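You operate a simulated robot arm through the tools that you are given. There is no shell and no other tool.

You are at the controls of a simulated robot arm. One attempt, no reset.

JOB
Put things in order on the top of the laptop bench. At the end: the clear coarse bead bottle stands where the grey wipe pad stood; the orange stick stands where the grey two-dot sleeve stood; the grey wipe pad stands on top of the blue air filter; the grey two-dot sleeve stands where the clear coarse bead bottle stood; whatever was shut is shut again. Leave all else as you found it, and nothing knocked over.

The check looks at the end state, three seconds after you hand in, the way a careful person would. Anything else that was tipped, shoved, dropped, spilled or broken makes it a failure.

ROBOT AND FRAMES
A 7-joint arm with a two-finger parallel gripper, fixed in place. Base frame: the origin is at the foot of the arm, x ahead of it, y to its left, z up; the work surface is at about z = 0. Lengths are in m, angles in rad, forces in N, time in s.
With the tool pointing down near the work surface it reaches from about 0.22 to 0.58 m from the base axis. Its first joint turns from -1.152 to 1.152 rad. Payload 2.5 kg.
The tool frame sits at the grasp point between the pads (the TCP): z along the fingers, y along the line on which they close. The tips reach 0.023 m beyond it. Largest opening 0.094 m; finger width 0.038, thickness 0.01; the body of the gripper, 0.054 by 0.096 m, starts 0.039 m behind the TCP.
Orientation is told as [roll, pitch, yaw] about the base's x, y, z axes, in that order, counted from this pose: with the fingers straight down and closing along the base's y, the tool's x points along the base's -x, its y along +y and its z along -z.

CONTROLS
- The arm moves only by the tool drive_tool. Its argument "rows" is a list of rows, each an object of numbers (a shift or turn left out is 0, a gripper value left out holds the last): "tx", "ty", "tz": the shift along the base's x, y, z in units of 150 mm (1.0 is 150 mm); "wx", "wy", "wz": the turn, a rotation vector about the base's x, y, z in units of 60 degrees (1.0 is 60 degrees); "gripper": the finger opening in mm, from 0 to 94. In form: [{"tx": .., "ty": .., "tz": .., "wx": .., "wy": .., "wz": .., "gripper": ..}, ...]. A call has 1 to 20 rows; each row is the pose to reach, as a shift and turn from the pose commanded when the call began. A call with a number of a shift or a turn outside -1 to 1 is refused whole. Rows are played at 5 a second. More than 0.05 m and 0.15 rad between two rows, or a gripper value outside its range, and nothing of the call is played. Where a pose cannot be reached the arm comes as near as it can. A force on the tool above 40 N (or 10 N above the force at the start of the call, whichever is more), or a blocked arm, ends the call early, and 0.2 s more pass. The fingers move at their own pace (about 0.108 m/s each) and stop on an object; they squeeze with about 21 N. The grip force told is the motor's: it shows also when the fingers shut on nothing. Time passes only in rows, and 0.2 s behind the last, so rows that repeat a pose let the fingers close. The reply holds the time, the measured pose of the TCP, the force on the tool along the base axes, the opening and the grip force, in the units named above and with some noise, with the torque about the TCP (base axes, N m) and any sound that the robot's microphone picked up.
- Cameras (640 x 400 px; columns grow to the right, rows downward): "scene" is fixed at [0.1131, -0.3931, 0.559]; the picture's right is [0.85, -0.53, 0.00], its down [-0.30, -0.49, -0.82] and it looks along [0.43, 0.70, -0.57] (base axes); focal length 368 px, centre (320, 200). "wrist" rides on the gripper at [0.086, 0.016, -0.075] in the tool frame; the picture's right is [-0.18, 0.98, 0.00], its down [-0.58, -0.11, -0.81] and it looks along [-0.79, -0.15, 0.59] (tool axes); focal length 243 px, centre (320, 200). There is no depth. A picture from a camera that has moved, and an enlarged one, comes with that camera's place and axes in the base frame and with its lens. The place of the scene camera against the robot may be out by one fixed shift of up to 0.025 m in any direction.
- get_image(camera): a new picture of that camera. The clock stands still meanwhile.
- inspect(camera, box): a new picture of the part [left, top, right, bottom] of that camera's present view, enlarged. The clock stands still meanwhile.
- sign_off(): hands the job in; it is judged then, once.

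Nothing tells you positions but the pictures and the camera data. Unless the task says otherwise, let go and move clear before handing in.

The tools are called by a JSON object that holds its "name" and its "arguments". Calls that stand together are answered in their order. drive_tool: Moves the arm, as the interface text tells. Its arguments: {"type":"object","properties":{"rows":{"type":"array"}},"required":["rows"]} The other tools are called the same way: get_image (camera) takes a picture; inspect (camera, box) takes an enlarged picture of a part of a camera's view; sign_off () hands the job in.

At the start:

```text
time: 0.0
eef_pos: [0.4137, -0.0852, 0.3026]
tool_rot: [0.0, 0.0, -0.002]
wrist_force: [0.0, -0.1, 0.0]
moment: [-0.02, 0.01, 0.0]
opening: 0.0939
grip_force: 0.1
```

scene: 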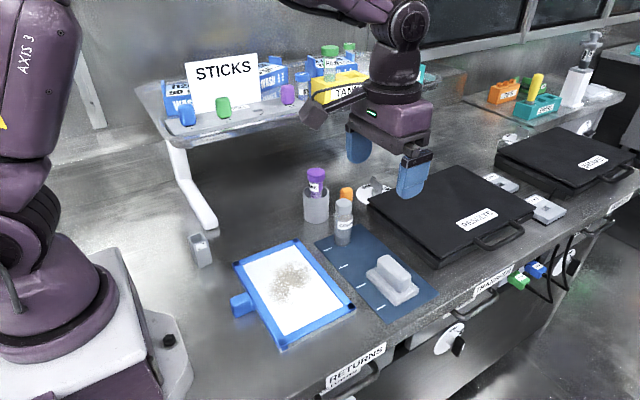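
wrist: 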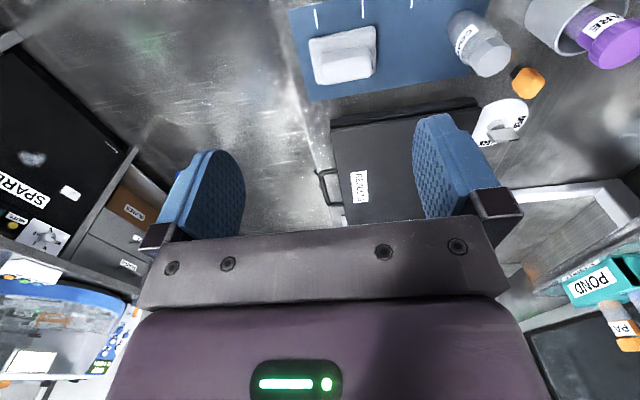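

I see a bench with a shelf of sticks behind, a blue framed filter, a blue mat with a bottle and a grey pad, and some closed laptops. I'll look closer before moving.

{"name": "inspect", "arguments": {"camera": "scene", "box": [140, 30, 460, 230]}}

{"name": "inspect", "arguments": {"camera": "scene", "box": [180, 150, 500, 350]}}

{"name": "inspect", "arguments": {"camera": "scene", "box": [400, 30, 640, 230]}}

{"name": "inspect", "arguments": {"camera": "scene", "box": [300, 230, 620, 400]}}

{"name": "inspect", "arguments": {"camera": "wrist", "box": [290, 0, 640, 200]}}

```text
2.00 times, centred on (300, 130) of scene
camera zoom: at [0.1131, -0.3931, 0.559], right [0.85, -0.53, 0.0], down [-0.3, -0.49, -0.82], along [0.43, 0.7, -0.57], focal length 736 px, centre (360, 340)
```

zoom: 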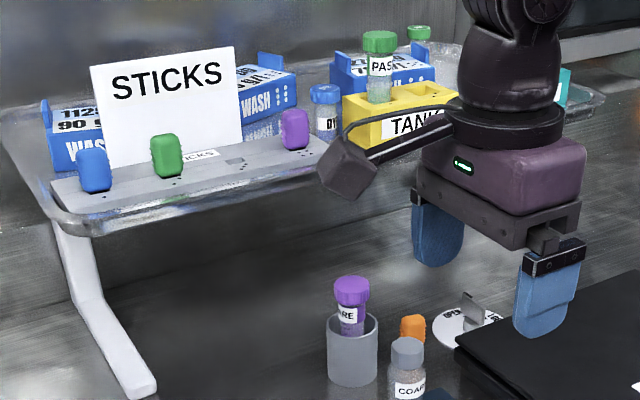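

```text
2.00 times, centred on (340, 250) of scene
camera zoom: at [0.1131, -0.3931, 0.559], right [0.85, -0.53, 0.0], down [-0.3, -0.49, -0.82], along [0.43, 0.7, -0.57], focal length 736 px, centre (280, 100)
```

zoom: 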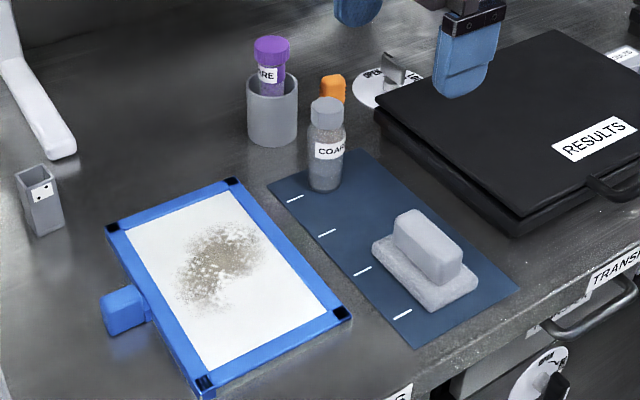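

```text
2.00 times, centred on (520, 130) of scene
camera zoom: at [0.1131, -0.3931, 0.559], right [0.85, -0.53, 0.0], down [-0.3, -0.49, -0.82], along [0.43, 0.7, -0.57], focal length 736 px, centre (-80, 340)
```

zoom: 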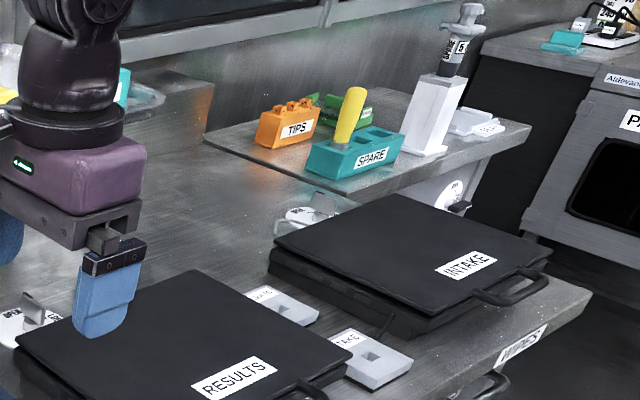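

```text
2.00 times, centred on (460, 315) of scene
camera zoom: at [0.1131, -0.3931, 0.559], right [0.85, -0.53, 0.0], down [-0.3, -0.49, -0.82], along [0.43, 0.7, -0.57], focal length 736 px, centre (40, -30)
```

zoom: 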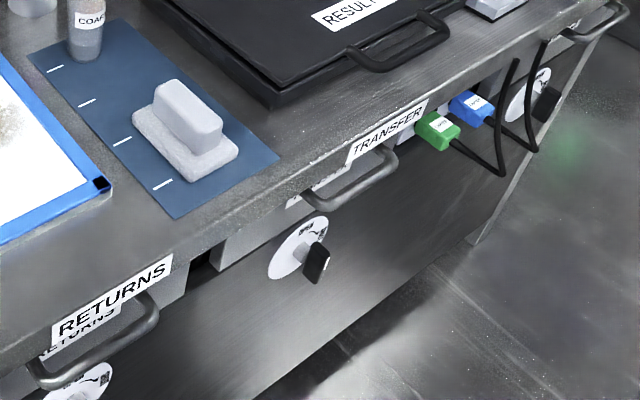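

```text
1.83 times, centred on (465, 100) of wrist
camera zoom: at [0.3263, -0.0696, 0.3779], right [0.18, 0.98, 0.0], down [0.58, -0.11, 0.81], along [0.79, -0.15, -0.59], focal length 444 px, centre (55, 383)
```

zoom: 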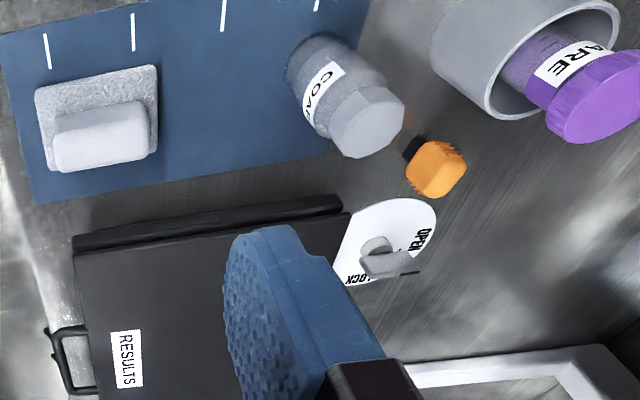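

The grey pad and the bottle are on the blue mat, the two-dot sleeve is near the shelf leg, and the orange stick is behind the bottle. I'll zoom in on each before planning the grasps.

{"name": "inspect", "arguments": {"camera": "scene", "box": [290, 160, 410, 235]}}

{"name": "inspect", "arguments": {"camera": "scene", "box": [170, 215, 250, 285]}}

{"name": "inspect", "arguments": {"camera": "wrist", "box": [440, 0, 640, 125]}}

{"name": "inspect", "arguments": {"camera": "scene", "box": [220, 220, 450, 364]}}

{"name": "inspect", "arguments": {"camera": "wrist", "box": [290, 0, 490, 125]}}

```text
5.33 times, centred on (350, 198) of scene
camera zoom: at [0.1131, -0.3931, 0.559], right [0.85, -0.53, 0.0], down [-0.3, -0.49, -0.82], along [0.43, 0.7, -0.57], focal length 1962 px, centre (160, 213)
```

zoom: 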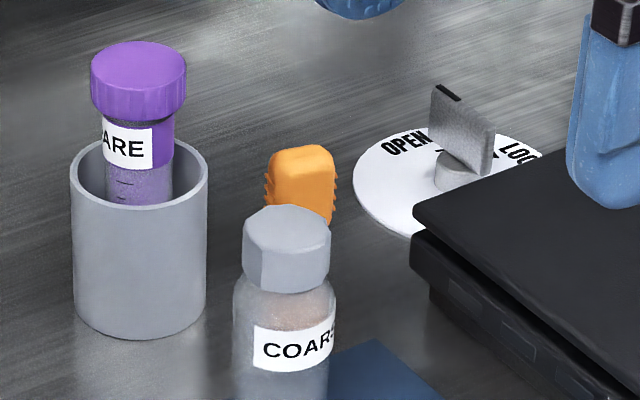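

```text
5.71 times, centred on (210, 250) of scene
camera zoom: at [0.1131, -0.3931, 0.559], right [0.85, -0.53, 0.0], down [-0.3, -0.49, -0.82], along [0.43, 0.7, -0.57], focal length 2102 px, centre (949, -86)
```

zoom: 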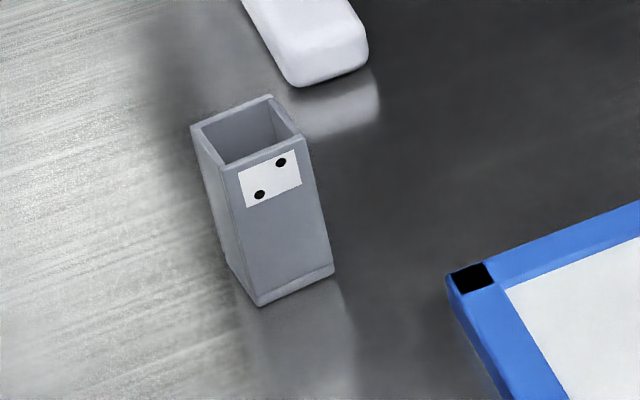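

```text
3.20 times, centred on (540, 62) of wrist
camera zoom: at [0.3263, -0.0696, 0.3779], right [0.18, 0.98, 0.0], down [0.58, -0.11, 0.81], along [0.79, -0.15, -0.59], focal length 776 px, centre (-384, 640)
```

zoom: 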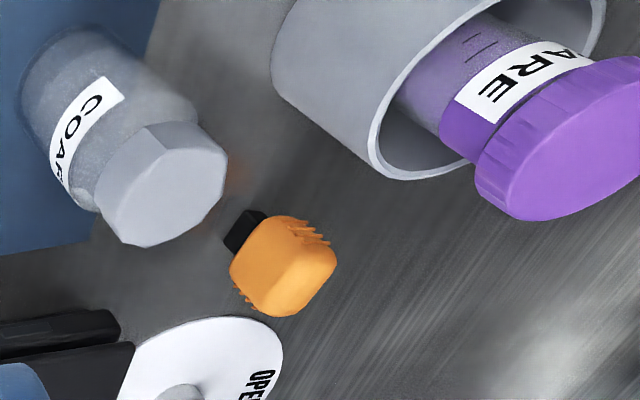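

```text
2.78 times, centred on (335, 292) of scene
camera zoom: at [0.1131, -0.3931, 0.559], right [0.85, -0.53, 0.0], down [-0.3, -0.49, -0.82], along [0.43, 0.7, -0.57], focal length 1022 px, centre (278, -56)
```

zoom: 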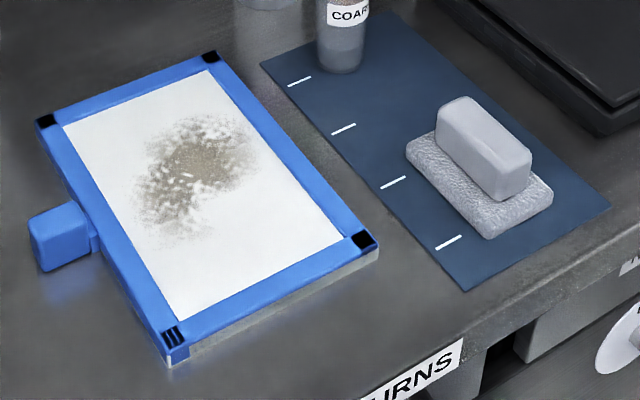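

```text
3.20 times, centred on (390, 62) of wrist
camera zoom: at [0.3263, -0.0696, 0.3779], right [0.18, 0.98, 0.0], down [0.58, -0.11, 0.81], along [0.79, -0.15, -0.59], focal length 776 px, centre (96, 640)
```

zoom: 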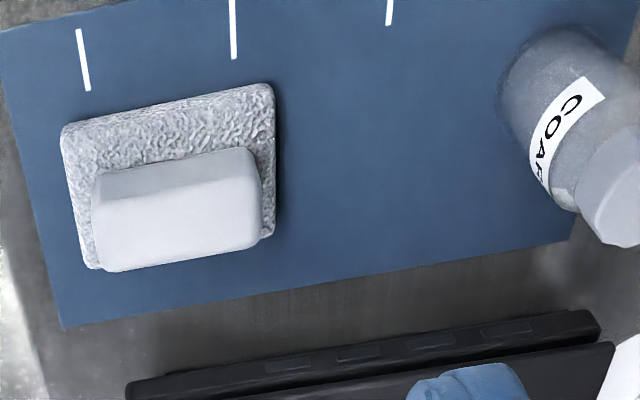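

The orange stick stands on its black foot behind the bottle. The sleeve is an open-topped grey box by the shelf foot, and the dirty blue-framed filter lies left of the mat. I'll draw the arm back so the wrist camera sees the mat and filter better.

{"name": "drive_tool", "arguments": {"rows": [{"tx": -0.15, "ty": 0.14}, {"tx": -0.3, "ty": 0.28}, {"tx": -0.45, "ty": 0.42}, {"tx": -0.6, "ty": 0.56}, {"tx": -0.76, "ty": 0.7}, {"tx": -0.76, "ty": 0.7}]}}

{"name": "get_image", "arguments": {"camera": "wrist"}}

{"name": "get_image", "arguments": {"camera": "scene"}}

```text
time: 1.4
eef_pos: [0.2994, 0.0199, 0.3014]
tool_rot: [0.0, 0.0, -0.002]
wrist_force: [-0.4, -0.2, 0.6]
moment: [-0.02, 0.01, 0.04]
opening: 0.0939
grip_force: 0.1
```

```text
taken
camera wrist: at [0.2117, 0.0358, 0.3772], right [0.18, 0.98, 0.0], down [0.58, -0.11, 0.81], along [0.79, -0.15, -0.59], focal length 243 px, centre (320, 200)
```

wrist: 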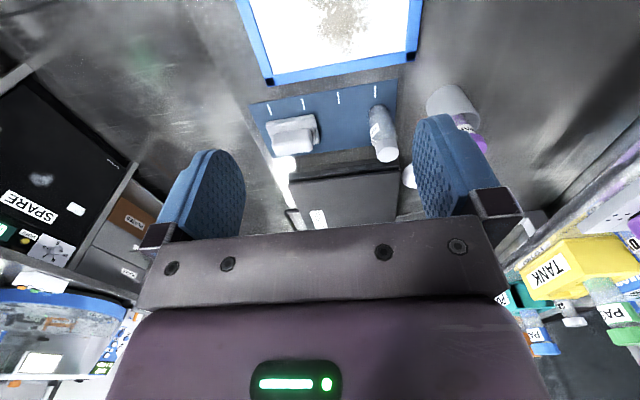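

```text
taken
```

scene: 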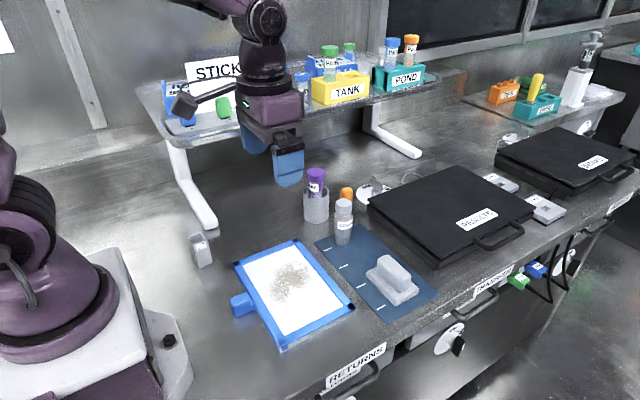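

The wrist view now shows the filter, mat, pad and bottle together. I'll enlarge it to measure their positions.

{"name": "inspect", "arguments": {"camera": "wrist", "box": [230, 0, 430, 125]}}

{"name": "inspect", "arguments": {"camera": "wrist", "box": [240, 75, 420, 190]}}

{"name": "inspect", "arguments": {"camera": "wrist", "box": [360, 70, 500, 200]}}

```text
3.20 times, centred on (330, 62) of wrist
camera zoom: at [0.2117, 0.0358, 0.3772], right [0.18, 0.98, 0.0], down [0.58, -0.11, 0.81], along [0.79, -0.15, -0.59], focal length 776 px, centre (288, 640)
```

zoom: 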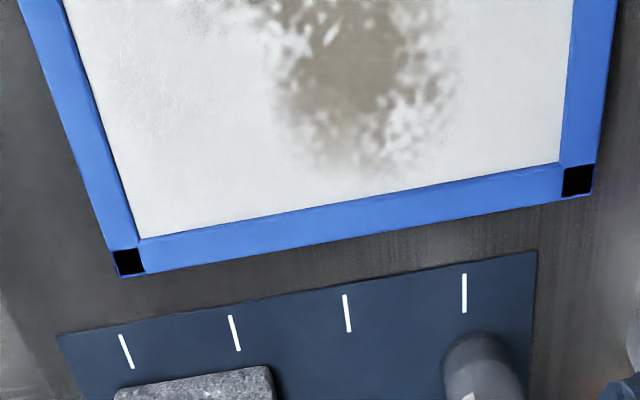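

```text
3.48 times, centred on (330, 132) of wrist
camera zoom: at [0.2117, 0.0358, 0.3772], right [0.18, 0.98, 0.0], down [0.58, -0.11, 0.81], along [0.79, -0.15, -0.59], focal length 844 px, centre (285, 435)
```

zoom: 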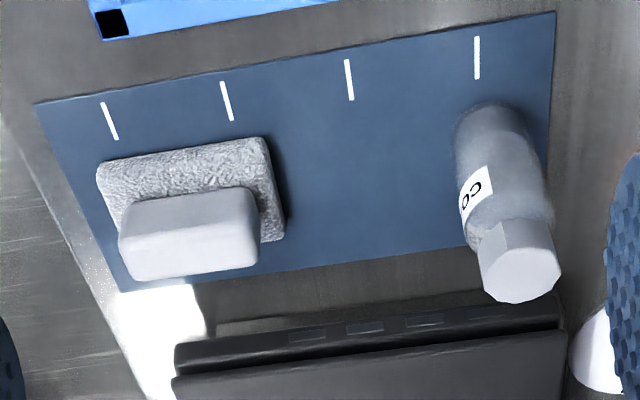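

```text
3.08 times, centred on (430, 135) of wrist
camera zoom: at [0.2117, 0.0358, 0.3772], right [0.18, 0.98, 0.0], down [0.58, -0.11, 0.81], along [0.79, -0.15, -0.59], focal length 746 px, centre (-18, 400)
```

zoom: 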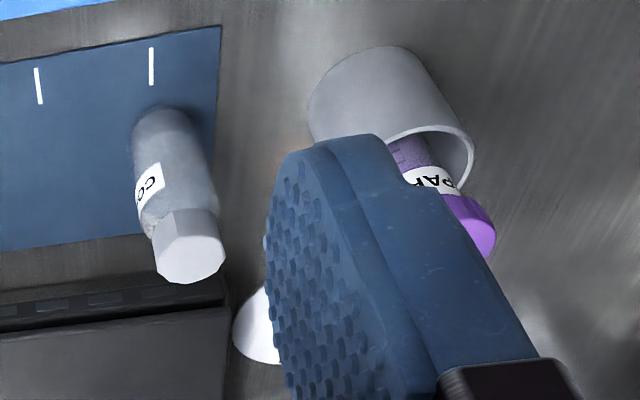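

The mat lies roughly at x 0.42–0.55, y −0.13–0.12, the pad is near (0.49, −0.065) and the bottle near (0.485, 0.087). The stick is near (0.56, 0.19), so I'll move over there to look at it and its neighbours.

{"name": "drive_tool", "arguments": {"rows": [{"tx": 0.2, "ty": 0.17}, {"tx": 0.4, "ty": 0.34}, {"tx": 0.6, "ty": 0.5}, {"tx": 0.74, "ty": 0.67}, {"tx": 0.74, "ty": 0.67}]}}

{"name": "get_image", "arguments": {"camera": "wrist"}}

{"name": "inspect", "arguments": {"camera": "wrist", "box": [250, 0, 450, 125]}}

{"name": "get_image", "arguments": {"camera": "scene"}}

```text
time: 2.6
eef_pos: [0.4119, 0.1204, 0.3012]
tool_rot: [0.001, -0.001, 0.0]
wrist_force: [0.2, 0.0, 0.1]
moment: [-0.01, 0.01, 0.0]
opening: 0.0939
grip_force: 0.1
```

```text
taken
camera wrist: at [0.3247, 0.1369, 0.3769], right [0.18, 0.98, 0.0], down [0.58, -0.11, 0.81], along [0.79, -0.15, -0.59], focal length 243 px, centre (320, 200)
```

wrist: 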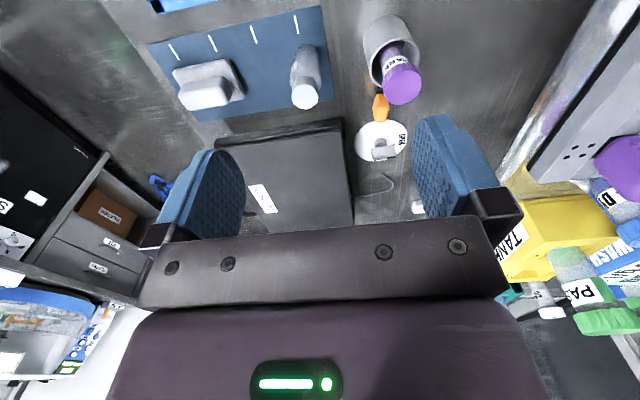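

```text
3.20 times, centred on (350, 62) of wrist
camera zoom: at [0.3247, 0.1369, 0.3769], right [0.18, 0.98, 0.0], down [0.58, -0.11, 0.81], along [0.79, -0.15, -0.59], focal length 776 px, centre (224, 640)
```

zoom: 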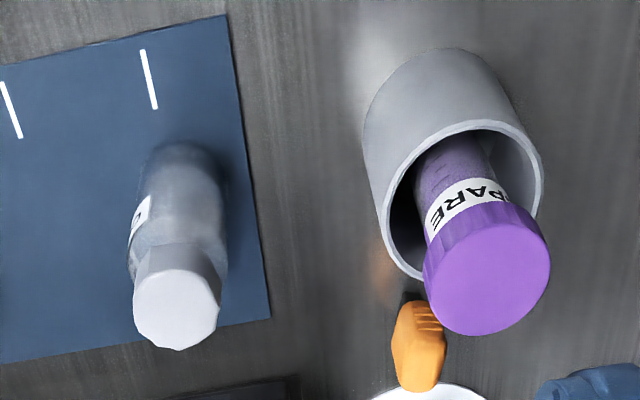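

```text
taken
```

scene: 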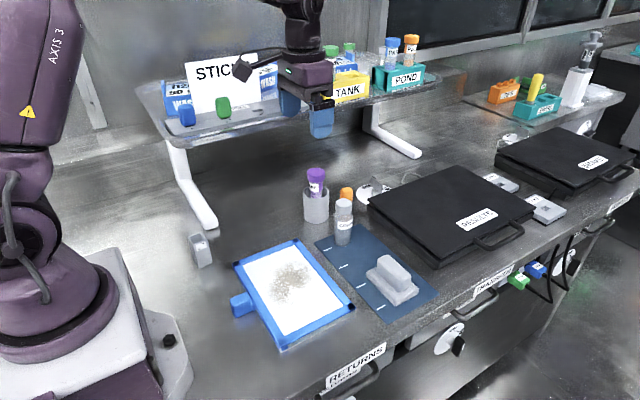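

The bottle axis is about (0.484, 0.089), the purple spare sits in its cup at (0.48, 0.20), and the stick is at about (0.558, 0.19), near the limit of reach. The pad goes first, so I'll move lower and behind it to judge the height of its handle.

{"name": "drive_tool", "arguments": {"rows": [{"tx": -0.07, "ty": -0.2, "tz": -0.15}, {"tx": -0.15, "ty": -0.4, "tz": -0.3}, {"tx": -0.25, "ty": -0.6, "tz": -0.5}, {"tx": -0.35, "ty": -0.8, "tz": -0.7}, {"tx": -0.4, "ty": -1.0, "tz": -0.87}, {"tx": -0.4, "ty": -1.0, "tz": -0.87}]}}

{"name": "get_image", "arguments": {"camera": "wrist"}}

{"name": "inspect", "arguments": {"camera": "wrist", "box": [200, 50, 400, 175]}}

```text
time: 4.0
eef_pos: [0.3522, -0.0295, 0.171]
tool_rot: [0.001, 0.001, 0.0]
wrist_force: [0.2, 0.2, 0.5]
moment: [0.0, 0.01, 0.02]
opening: 0.0941
grip_force: 0.2
```

```text
taken
camera wrist: at [0.2646, -0.0142, 0.246], right [0.18, 0.98, 0.0], down [0.58, -0.11, 0.81], along [0.79, -0.15, -0.59], focal length 243 px, centre (320, 200)
```

wrist: 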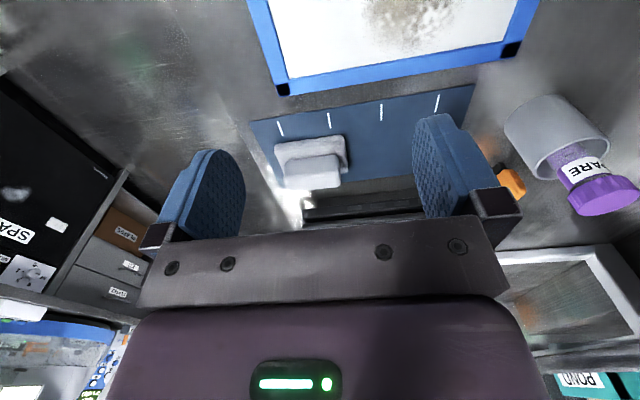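

```text
3.20 times, centred on (300, 112) of wrist
camera zoom: at [0.2646, -0.0142, 0.246], right [0.18, 0.98, 0.0], down [0.58, -0.11, 0.81], along [0.79, -0.15, -0.59], focal length 776 px, centre (384, 480)
```

zoom: 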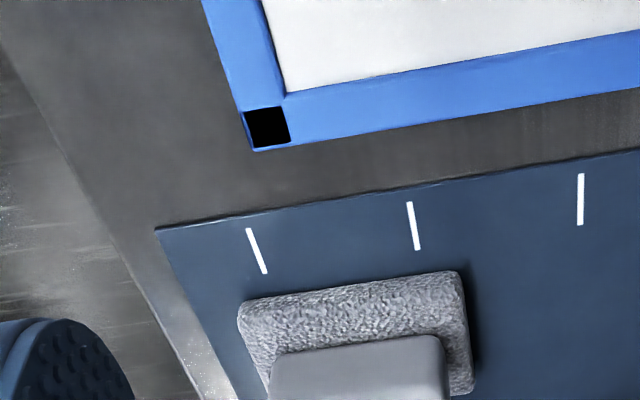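

The pad is straight ahead between the fingers; I'll enlarge it to judge the foam and handle heights.

{"name": "inspect", "arguments": {"camera": "wrist", "box": [240, 115, 384, 205]}}

{"name": "inspect", "arguments": {"camera": "scene", "box": [350, 240, 446, 300]}}

{"name": "inspect", "arguments": {"camera": "scene", "box": [220, 225, 380, 360]}}

```text
4.44 times, centred on (312, 160) of wrist
camera zoom: at [0.2646, -0.0142, 0.246], right [0.18, 0.98, 0.0], down [0.58, -0.11, 0.81], along [0.79, -0.15, -0.59], focal length 1078 px, centre (356, 378)
```

zoom: 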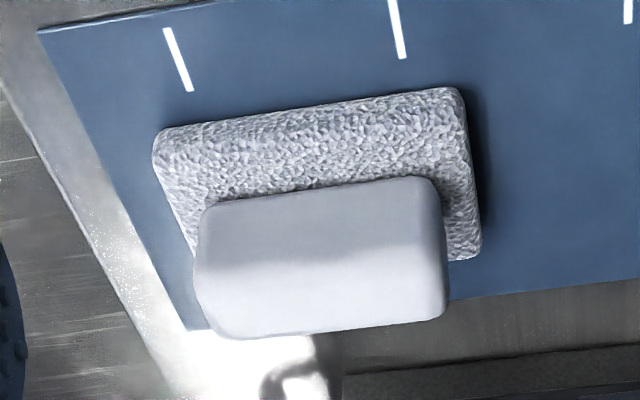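

```text
6.67 times, centred on (398, 270) of scene
camera zoom: at [0.1131, -0.3931, 0.559], right [0.85, -0.53, 0.0], down [-0.3, -0.49, -0.82], along [0.43, 0.7, -0.57], focal length 2453 px, centre (-200, -267)
```

zoom: 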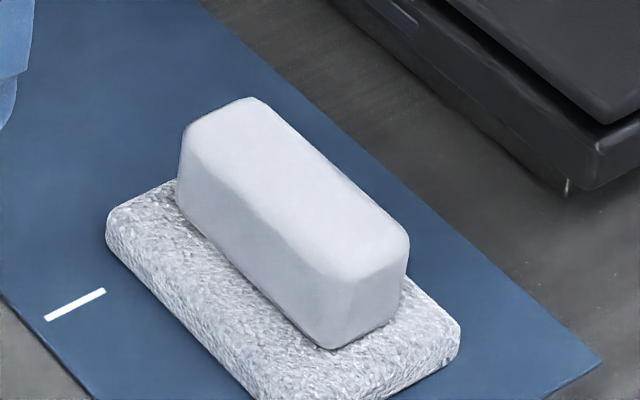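

```text
2.96 times, centred on (300, 292) of scene
camera zoom: at [0.1131, -0.3931, 0.559], right [0.85, -0.53, 0.0], down [-0.3, -0.49, -0.82], along [0.43, 0.7, -0.57], focal length 1090 px, centre (379, -74)
```

zoom: 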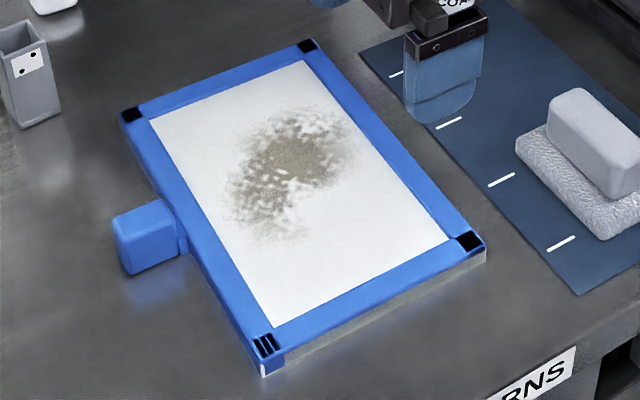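

The pad's handle is centred at about (0.490, −0.065), roughly 72 mm along y, with foam up to z≈0.02 and the handle top at z≈0.048. I'll move above it with the fingers open.

{"name": "drive_tool", "arguments": {"rows": [{"tx": 0.2, "ty": -0.05, "tz": -0.05}, {"tx": 0.4, "ty": -0.1, "tz": -0.1}, {"tx": 0.6, "ty": -0.15, "tz": -0.15}, {"tx": 0.8, "ty": -0.2, "tz": -0.2}, {"tx": 0.929, "ty": -0.235, "tz": -0.25}, {"tx": 0.929, "ty": -0.235, "tz": -0.347}, {"tx": 0.929, "ty": -0.235, "tz": -0.347}]}}

{"name": "get_image", "arguments": {"camera": "wrist"}}

{"name": "get_image", "arguments": {"camera": "scene"}}

```text
time: 5.6
eef_pos: [0.4897, -0.066, 0.121]
tool_rot: [-0.001, 0.0, 0.0]
wrist_force: [-0.8, -1.0, 0.1]
moment: [0.02, 0.01, 0.02]
opening: 0.0941
grip_force: 0.0
```

```text
taken
camera wrist: at [0.4034, -0.0504, 0.1954], right [0.18, 0.98, 0.0], down [0.58, -0.11, 0.81], along [0.79, -0.15, -0.59], focal length 243 px, centre (320, 200)
```

wrist: 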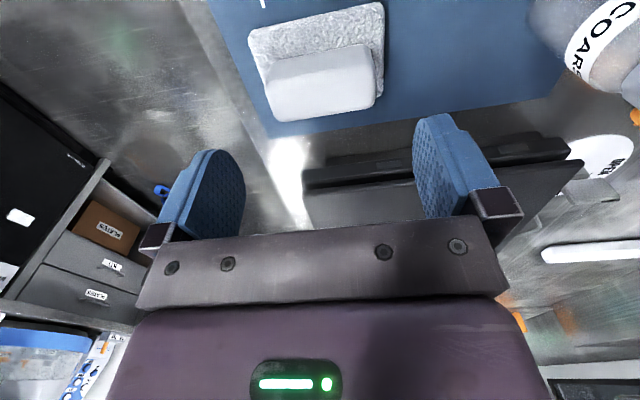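

```text
taken
```

scene: 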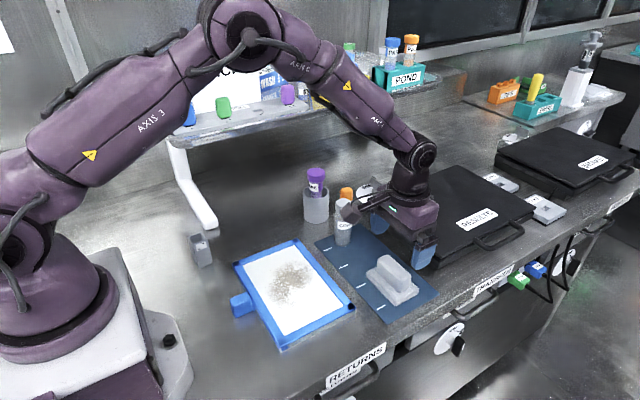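

The fingers straddle the handle evenly. I'll lower to z≈0.046, which keeps the tips above the foam, and close.

{"name": "drive_tool", "arguments": {"rows": [{"tz": -0.12}, {"tz": -0.24}, {"tz": -0.36}, {"tz": -0.44}, {"tz": -0.49}, {"tz": -0.49}, {"tz": -0.49, "gripper": 60}, {"tz": -0.49, "gripper": 60}, {"tz": -0.49, "gripper": 60}]}}

{"name": "get_image", "arguments": {"camera": "scene"}}

{"name": "get_image", "arguments": {"camera": "wrist"}}

```text
time: 7.6
eef_pos: [0.4897, -0.0644, 0.0462]
tool_rot: [0.0, -0.001, -0.001]
wrist_force: [-0.3, 0.7, 0.5]
moment: [-0.02, 0.03, -0.01]
opening: 0.0698
grip_force: 20.8
```

```text
taken
```

scene: 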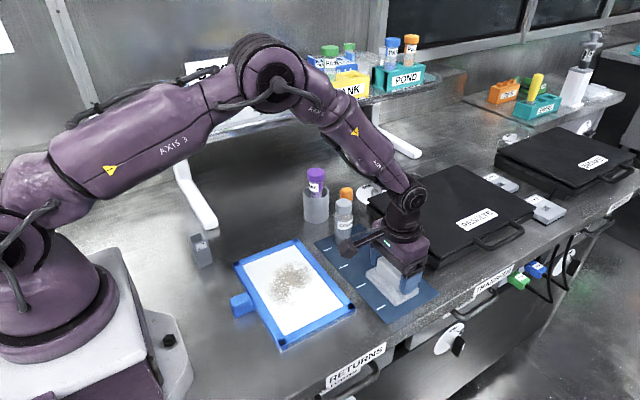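

```text
taken
camera wrist: at [0.4021, -0.0491, 0.1214], right [0.18, 0.98, 0.0], down [0.58, -0.11, 0.81], along [0.79, -0.15, -0.59], focal length 243 px, centre (320, 200)
```

wrist: 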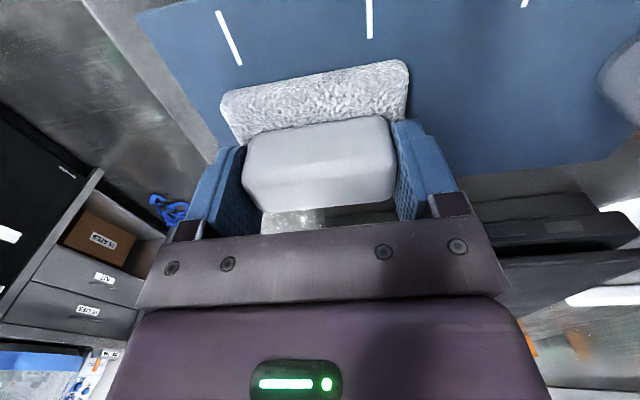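

The pad is gripped at 70 mm. I'll lift it and carry it towards the middle of the filter at about (0.317, 0.028).

{"name": "drive_tool", "arguments": {"rows": [{"tz": 0.12}, {"tz": 0.3}, {"tz": 0.5}, {"tx": -0.1, "ty": 0.07, "tz": 0.6}, {"tx": -0.3, "ty": 0.2, "tz": 0.6}, {"tx": -0.5, "ty": 0.35, "tz": 0.6}, {"tx": -0.7, "ty": 0.5, "tz": 0.6}, {"tx": -0.9, "ty": 0.62, "tz": 0.6}, {"tx": -1.0, "ty": 0.62, "tz": 0.6}, {"tx": -1.0, "ty": 0.62, "tz": 0.6}]}}

{"name": "get_image", "arguments": {"camera": "wrist"}}

{"name": "get_image", "arguments": {"camera": "scene"}}

```text
time: 9.8
eef_pos: [0.34, 0.0291, 0.1378]
tool_rot: [0.001, 0.0, 0.002]
wrist_force: [-0.1, 0.2, -1.0]
moment: [0.0, -0.04, 0.01]
opening: 0.0696
grip_force: 21.0
```

```text
taken
camera wrist: at [0.2527, 0.044, 0.2125], right [0.18, 0.98, 0.0], down [0.58, -0.11, 0.81], along [0.79, -0.15, -0.59], focal length 243 px, centre (320, 200)
```

wrist: 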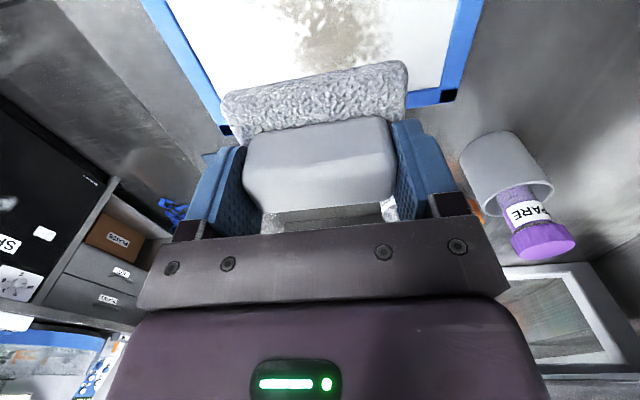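

```text
taken
```

scene: 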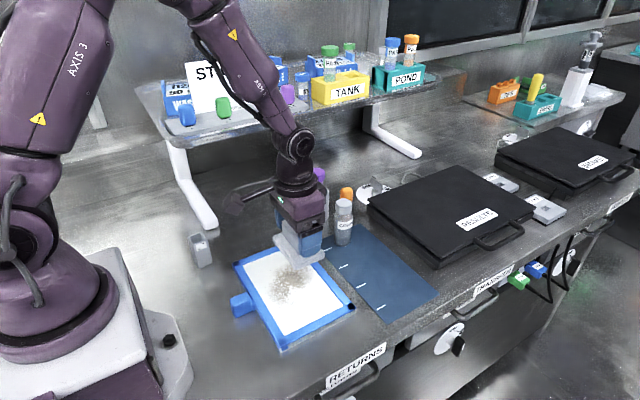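

The pad hangs over the filter. I'll shift to x≈0.317 and lower it to just above the surface.

{"name": "drive_tool", "arguments": {"rows": [{"tx": -0.08, "tz": -0.05}, {"tx": -0.155, "tz": -0.15}, {"tx": -0.155, "tz": -0.28}, {"tx": -0.155, "tz": -0.38}, {"tx": -0.155, "tz": -0.42}, {"tx": -0.155, "tz": -0.42}]}}

{"name": "inspect", "arguments": {"camera": "scene", "box": [210, 200, 370, 350]}}

{"name": "get_image", "arguments": {"camera": "wrist"}}

```text
time: 11.2
eef_pos: [0.3155, 0.0282, 0.0728]
tool_rot: [0.0, 0.001, 0.0]
wrist_force: [0.9, -0.4, -1.5]
moment: [0.04, -0.01, -0.01]
opening: 0.0693
grip_force: 21.4
```

```text
2.67 times, centred on (290, 275) of scene
camera zoom: at [0.1131, -0.3931, 0.559], right [0.85, -0.53, 0.0], down [-0.3, -0.49, -0.82], along [0.43, 0.7, -0.57], focal length 981 px, centre (400, 0)
```

zoom: 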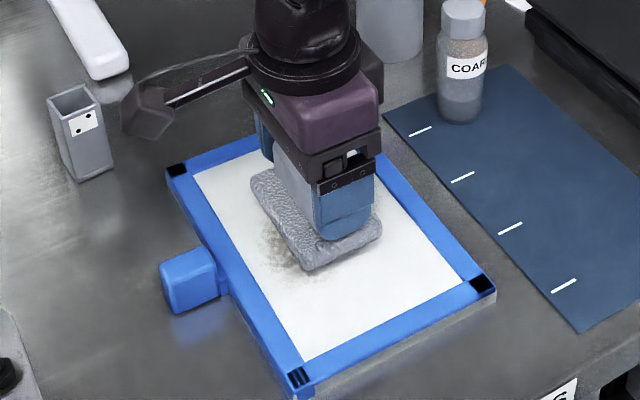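

```text
taken
camera wrist: at [0.2291, 0.0439, 0.1482], right [0.18, 0.98, 0.0], down [0.58, -0.11, 0.81], along [0.79, -0.15, -0.59], focal length 243 px, centre (320, 200)
```

wrist: 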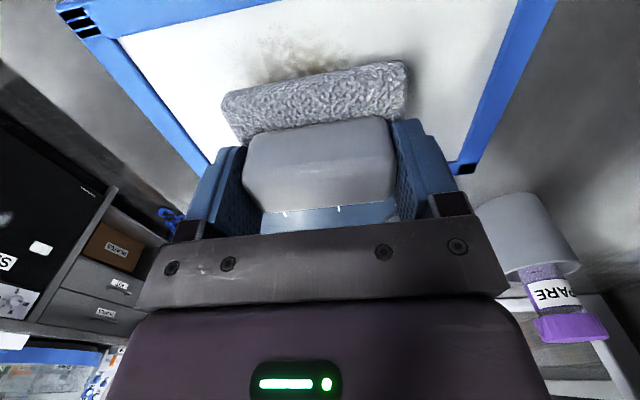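

The pad sits well inside the filter frame. I'll lower it in small steps and watch the force.

{"name": "drive_tool", "arguments": {"rows": [{"tz": -0.015}, {"tz": -0.03}, {"tz": -0.045}, {"tz": -0.06}]}}

{"name": "inspect", "arguments": {"camera": "scene", "box": [250, 220, 330, 280]}}

```text
time: 12.2
eef_pos: [0.3162, 0.0284, 0.0648]
tool_rot: [0.001, 0.0, 0.0]
wrist_force: [0.2, -0.1, -0.6]
moment: [0.0, -0.02, 0.0]
opening: 0.0696
grip_force: 21.6
```

```text
6.67 times, centred on (290, 250) of scene
camera zoom: at [0.1131, -0.3931, 0.559], right [0.85, -0.53, 0.0], down [-0.3, -0.49, -0.82], along [0.43, 0.7, -0.57], focal length 2453 px, centre (520, -133)
```

zoom: 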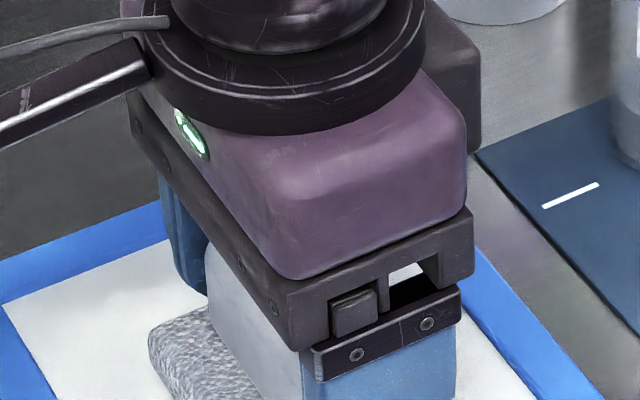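

{"name": "drive_tool", "arguments": {"rows": [{"tz": -0.01}, {"tz": -0.02}, {"tz": -0.03}, {"tz": -0.03}]}}

{"name": "inspect", "arguments": {"camera": "scene", "box": [260, 250, 324, 298]}}

{"name": "inspect", "arguments": {"camera": "wrist", "box": [200, 20, 440, 170]}}

```text
time: 13.2
eef_pos: [0.3165, 0.0284, 0.0595]
tool_rot: [-0.001, 0.0, 0.0]
wrist_force: [-3.2, 1.4, 13.0]
moment: [0.07, 0.16, -0.01]
opening: 0.0695
grip_force: 21.7
```

```text
8.33 times, centred on (292, 274) of scene
camera zoom: at [0.1131, -0.3931, 0.559], right [0.85, -0.53, 0.0], down [-0.3, -0.49, -0.82], along [0.43, 0.7, -0.57], focal length 3066 px, centre (553, -417)
```

zoom: 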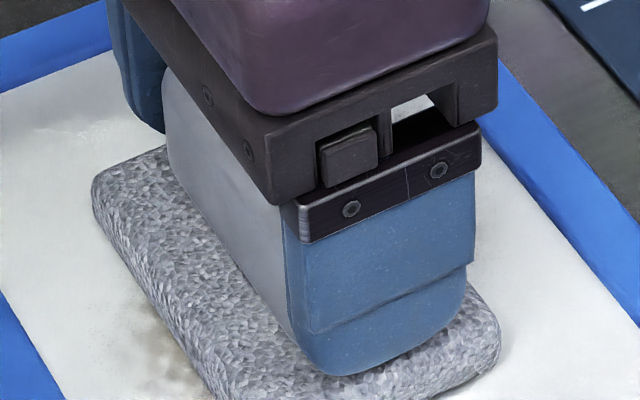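

```text
2.67 times, centred on (320, 95) of wrist
camera zoom: at [0.2295, 0.044, 0.1349], right [0.18, 0.98, 0.0], down [0.58, -0.11, 0.81], along [0.79, -0.15, -0.59], focal length 647 px, centre (320, 480)
```

zoom: 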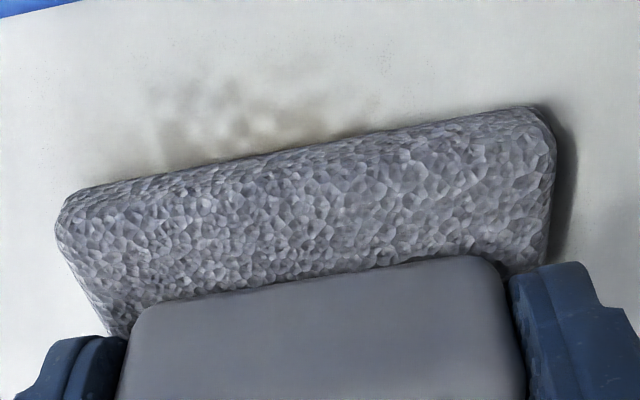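

The pad touches the filter (13 N). I'll ease up slightly, open, and rise.

{"name": "drive_tool", "arguments": {"rows": [{"tz": 0.007}, {"tz": 0.007, "gripper": 92}, {"tz": 0.007, "gripper": 92}, {"tz": 0.007, "gripper": 92}, {"tz": 0.1}, {"tz": 0.25}, {"tz": 0.45}, {"tz": 0.65}, {"tz": 0.85}, {"tz": 0.85}]}}

{"name": "get_image", "arguments": {"camera": "scene"}}

{"name": "get_image", "arguments": {"camera": "wrist"}}

```text
time: 15.4
eef_pos: [0.3155, 0.0289, 0.1864]
tool_rot: [-0.001, 0.002, -0.001]
wrist_force: [0.3, -1.0, 0.0]
moment: [0.0, 0.02, -0.01]
opening: 0.0917
grip_force: 0.0
```

```text
taken
```

scene: 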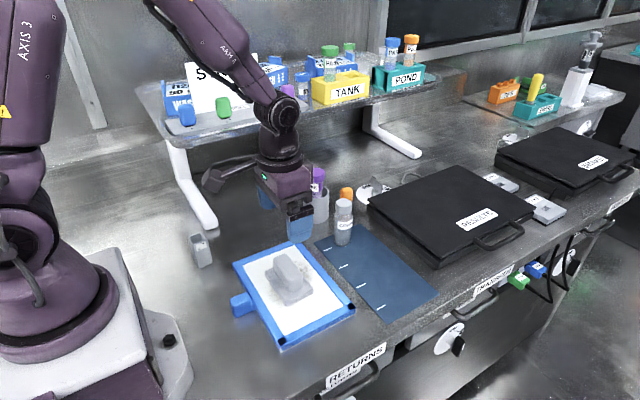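

```text
taken
camera wrist: at [0.2294, 0.0445, 0.2621], right [0.18, 0.98, 0.0], down [0.58, -0.11, 0.81], along [0.79, -0.15, -0.59], focal length 243 px, centre (320, 200)
```

wrist: 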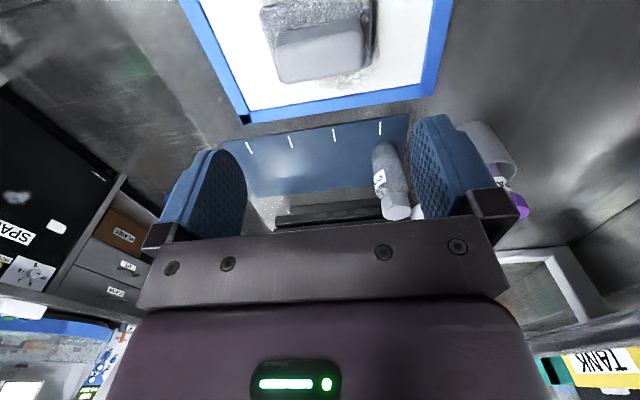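

The pad now stands on the filter. Next is the bottle at about (0.484, 0.089), so I'll narrow the opening to 70 mm and move above it.

{"name": "drive_tool", "arguments": {"rows": [{"tx": 0.2, "ty": 0.08, "gripper": 70}, {"tx": 0.4, "ty": 0.16}, {"tx": 0.6, "ty": 0.24}, {"tx": 0.8, "ty": 0.32}, {"tx": 1.0, "ty": 0.4}, {"tx": 1.0, "ty": 0.4}]}}

{"name": "get_image", "arguments": {"camera": "wrist"}}

```text
time: 16.8
eef_pos: [0.4668, 0.0908, 0.1877]
tool_rot: [0.0, -0.001, 0.002]
wrist_force: [0.5, 0.2, -0.1]
moment: [-0.02, 0.02, -0.02]
opening: 0.0698
grip_force: 0.2
```

```text
taken
camera wrist: at [0.3802, 0.1061, 0.2622], right [0.18, 0.98, 0.0], down [0.58, -0.11, 0.81], along [0.79, -0.15, -0.59], focal length 243 px, centre (320, 200)
```

wrist: 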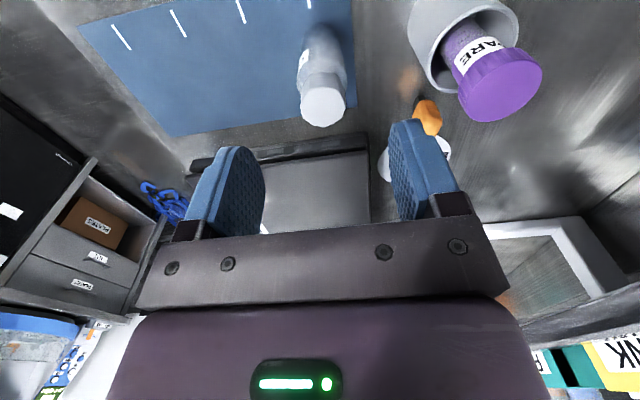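

The bottle cap centre checks out at about (0.484, 0.089). I'll centre over it and lower to z≈0.064, keeping the palm just above the cap, then close.

{"name": "drive_tool", "arguments": {"rows": [{"tx": 0.113, "ty": -0.007, "tz": -0.05}, {"tx": 0.113, "ty": -0.007, "tz": -0.2}, {"tx": 0.113, "ty": -0.007, "tz": -0.35}, {"tx": 0.113, "ty": -0.007, "tz": -0.5}, {"tx": 0.113, "ty": -0.007, "tz": -0.62}, {"tx": 0.113, "ty": -0.007, "tz": -0.72}, {"tx": 0.113, "ty": -0.007, "tz": -0.79}, {"tx": 0.113, "ty": -0.007, "tz": -0.82}, {"tx": 0.113, "ty": -0.007, "tz": -0.82}]}}

{"name": "inspect", "arguments": {"camera": "scene", "box": [290, 160, 410, 260]}}

{"name": "get_image", "arguments": {"camera": "wrist"}}

```text
time: 18.9
eef_pos: [0.4851, 0.0871, 0.0696]
tool_rot: [0.001, -0.008, 0.002]
wrist_force: [-3.4, -0.4, 10.5]
moment: [0.06, 0.09, 0.03]
opening: 0.0702
grip_force: 0.0
stopped in row 9: the force on the tool passed its limit at 42 N (the readings are from after the stop); the commanded pose is now the measured one
```

```text
4.00 times, centred on (350, 210) of scene
camera zoom: at [0.1131, -0.3931, 0.559], right [0.85, -0.53, 0.0], down [-0.3, -0.49, -0.82], along [0.43, 0.7, -0.57], focal length 1472 px, centre (200, 160)
```

zoom: 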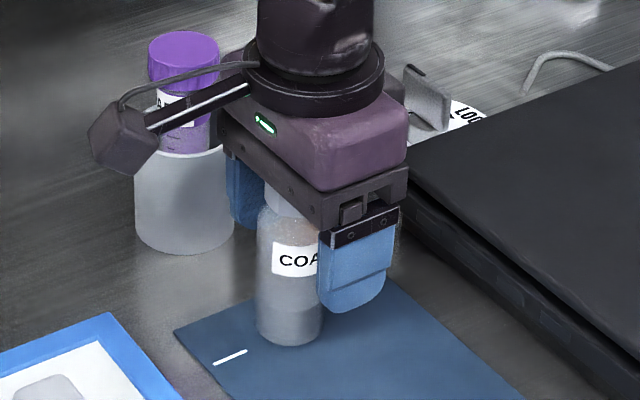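

```text
taken
camera wrist: at [0.3993, 0.1032, 0.1428], right [0.18, 0.98, 0.0], down [0.57, -0.11, 0.81], along [0.8, -0.15, -0.58], focal length 243 px, centre (320, 200)
```

wrist: 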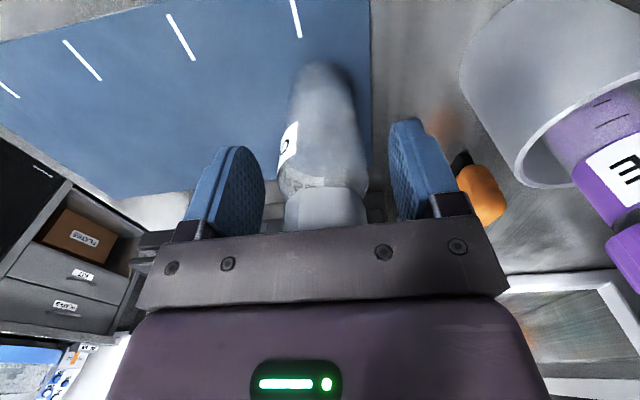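

The palm met the cap, so the bottle is about 0.107 m tall. It still stands, and I'll back up 4 mm before closing.

{"name": "drive_tool", "arguments": {"rows": [{"tz": 0.015}, {"tz": 0.027}, {"tz": 0.027}]}}

{"name": "inspect", "arguments": {"camera": "wrist", "box": [180, 40, 480, 240]}}

{"name": "inspect", "arguments": {"camera": "scene", "box": [310, 180, 390, 250]}}

```text
time: 19.7
eef_pos: [0.4855, 0.087, 0.0701]
tool_rot: [0.002, -0.008, -0.002]
wrist_force: [0.5, -0.2, 0.1]
moment: [0.0, 0.03, 0.0]
opening: 0.0702
grip_force: 0.1
```

```text
2.00 times, centred on (330, 140) of wrist
camera zoom: at [0.3988, 0.1027, 0.1453], right [0.18, 0.98, 0.0], down [0.58, -0.11, 0.81], along [0.8, -0.15, -0.59], focal length 485 px, centre (300, 320)
```

zoom: 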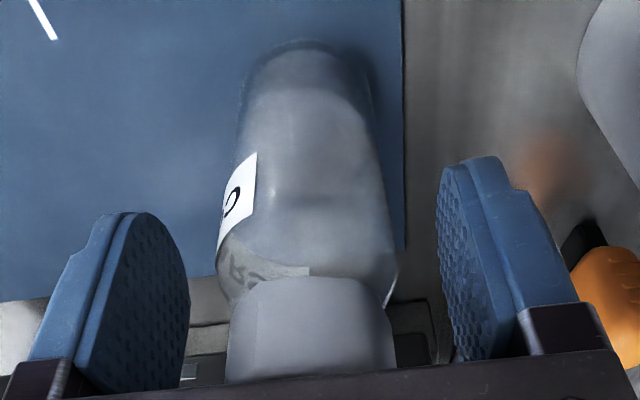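

```text
5.71 times, centred on (350, 215) of scene
camera zoom: at [0.1131, -0.3931, 0.559], right [0.85, -0.53, 0.0], down [-0.3, -0.49, -0.82], along [0.43, 0.7, -0.57], focal length 2102 px, centre (149, 114)
```

zoom: 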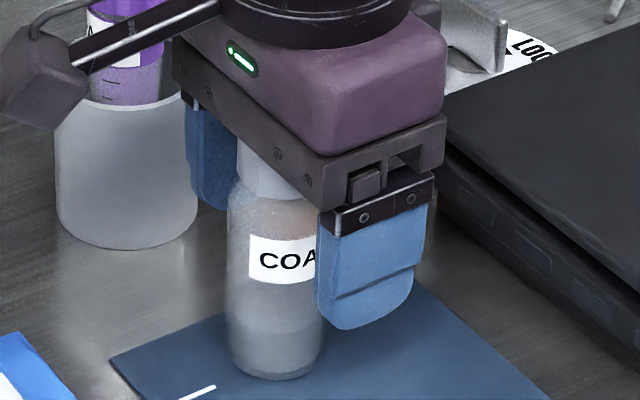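

The palm is clear now with no force on it. I'll close on the bottle body.

{"name": "drive_tool", "arguments": {"rows": [{"wy": 0.0076}, {"wy": 0.0076, "gripper": 30}, {"wy": 0.0076, "gripper": 30}, {"wy": 0.0076, "gripper": 30}, {"wy": 0.0076, "gripper": 30}]}}

{"name": "inspect", "arguments": {"camera": "wrist", "box": [180, 40, 480, 240]}}

{"name": "inspect", "arguments": {"camera": "scene", "box": [310, 180, 390, 250]}}

```text
time: 20.9
eef_pos: [0.4872, 0.0871, 0.0706]
tool_rot: [0.001, 0.0, 0.001]
wrist_force: [0.1, 0.5, -0.2]
moment: [-0.02, 0.03, 0.0]
opening: 0.0389
grip_force: 20.8
```

```text
2.00 times, centred on (330, 140) of wrist
camera zoom: at [0.3995, 0.1026, 0.1461], right [0.18, 0.98, 0.0], down [0.58, -0.11, 0.81], along [0.79, -0.15, -0.59], focal length 485 px, centre (300, 320)
```

zoom: 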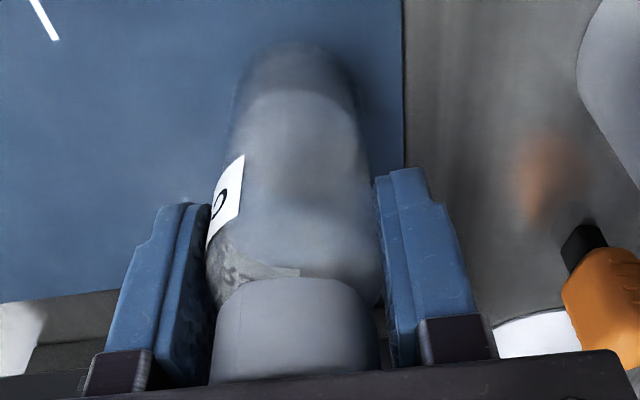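

```text
5.71 times, centred on (350, 215) of scene
camera zoom: at [0.1131, -0.3931, 0.559], right [0.85, -0.53, 0.0], down [-0.3, -0.49, -0.82], along [0.43, 0.7, -0.57], focal length 2102 px, centre (149, 114)
```

zoom: 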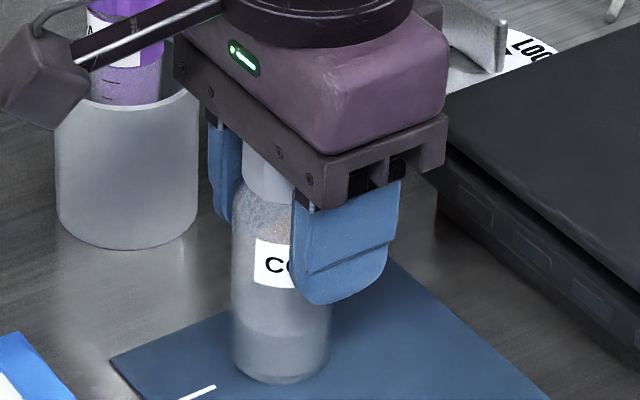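

The bottle is held at 38.9 mm. I'll lift 50 mm and carry it across to the pad's old spot at about (0.490, −0.065).

{"name": "drive_tool", "arguments": {"rows": [{"tz": 0.08}, {"tz": 0.2}, {"tz": 0.33}, {"tx": 0.01, "ty": -0.1, "tz": 0.4}, {"tx": 0.01, "ty": -0.28, "tz": 0.4}, {"tx": 0.02, "ty": -0.46, "tz": 0.4}, {"tx": 0.03, "ty": -0.64, "tz": 0.4}, {"tx": 0.04, "ty": -0.82, "tz": 0.4}, {"tx": 0.04, "ty": -0.95, "tz": 0.4}, {"tx": 0.04, "ty": -1.0, "tz": 0.4}, {"tx": 0.04, "ty": -1.0, "tz": 0.4}]}}

{"name": "get_image", "arguments": {"camera": "wrist"}}

{"name": "get_image", "arguments": {"camera": "scene"}}

```text
time: 23.3
eef_pos: [0.4918, -0.0625, 0.1318]
tool_rot: [0.002, 0.001, 0.0]
wrist_force: [0.2, 1.0, -0.7]
moment: [0.01, -0.01, 0.0]
opening: 0.0387
grip_force: 21.2
```

```text
taken
camera wrist: at [0.4049, -0.0471, 0.2069], right [0.18, 0.98, 0.0], down [0.58, -0.11, 0.81], along [0.79, -0.15, -0.59], focal length 243 px, centre (320, 200)
```

wrist: 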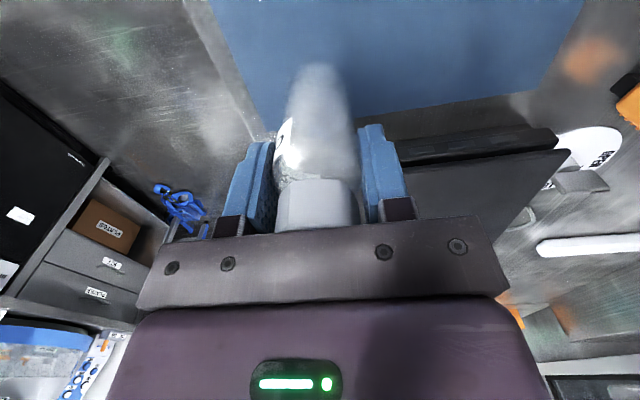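

```text
taken
```

scene: 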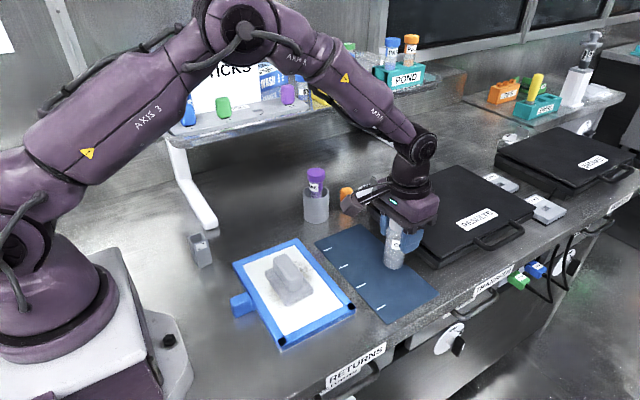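

The bottle hangs upright over its new spot. I'll lower it to just above the mat and then touch down gently.

{"name": "drive_tool", "arguments": {"rows": [{"tx": 0.008, "ty": -0.017, "tz": -0.1}, {"tx": 0.008, "ty": -0.017, "tz": -0.22}, {"tx": 0.008, "ty": -0.017, "tz": -0.32}, {"tx": 0.008, "ty": -0.017, "tz": -0.38}, {"tx": 0.008, "ty": -0.017, "tz": -0.395}, {"tx": 0.008, "ty": -0.017, "tz": -0.402}, {"tx": 0.008, "ty": -0.017, "tz": -0.409}, {"tx": 0.008, "ty": -0.017, "tz": -0.409}]}}

{"name": "inspect", "arguments": {"camera": "scene", "box": [350, 220, 450, 300]}}

```text
time: 25.1
eef_pos: [0.4937, -0.0652, 0.0707]
tool_rot: [0.0, 0.0, 0.002]
wrist_force: [-3.5, -0.4, 9.0]
moment: [-0.09, 0.27, -0.01]
opening: 0.0389
grip_force: 20.5
```

```text
5.00 times, centred on (400, 260) of scene
camera zoom: at [0.1131, -0.3931, 0.559], right [0.85, -0.53, 0.0], down [-0.3, -0.49, -0.82], along [0.43, 0.7, -0.57], focal length 1840 px, centre (-80, -100)
```

zoom: 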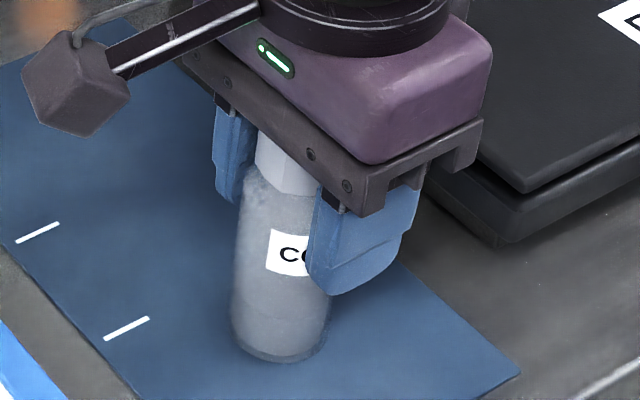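

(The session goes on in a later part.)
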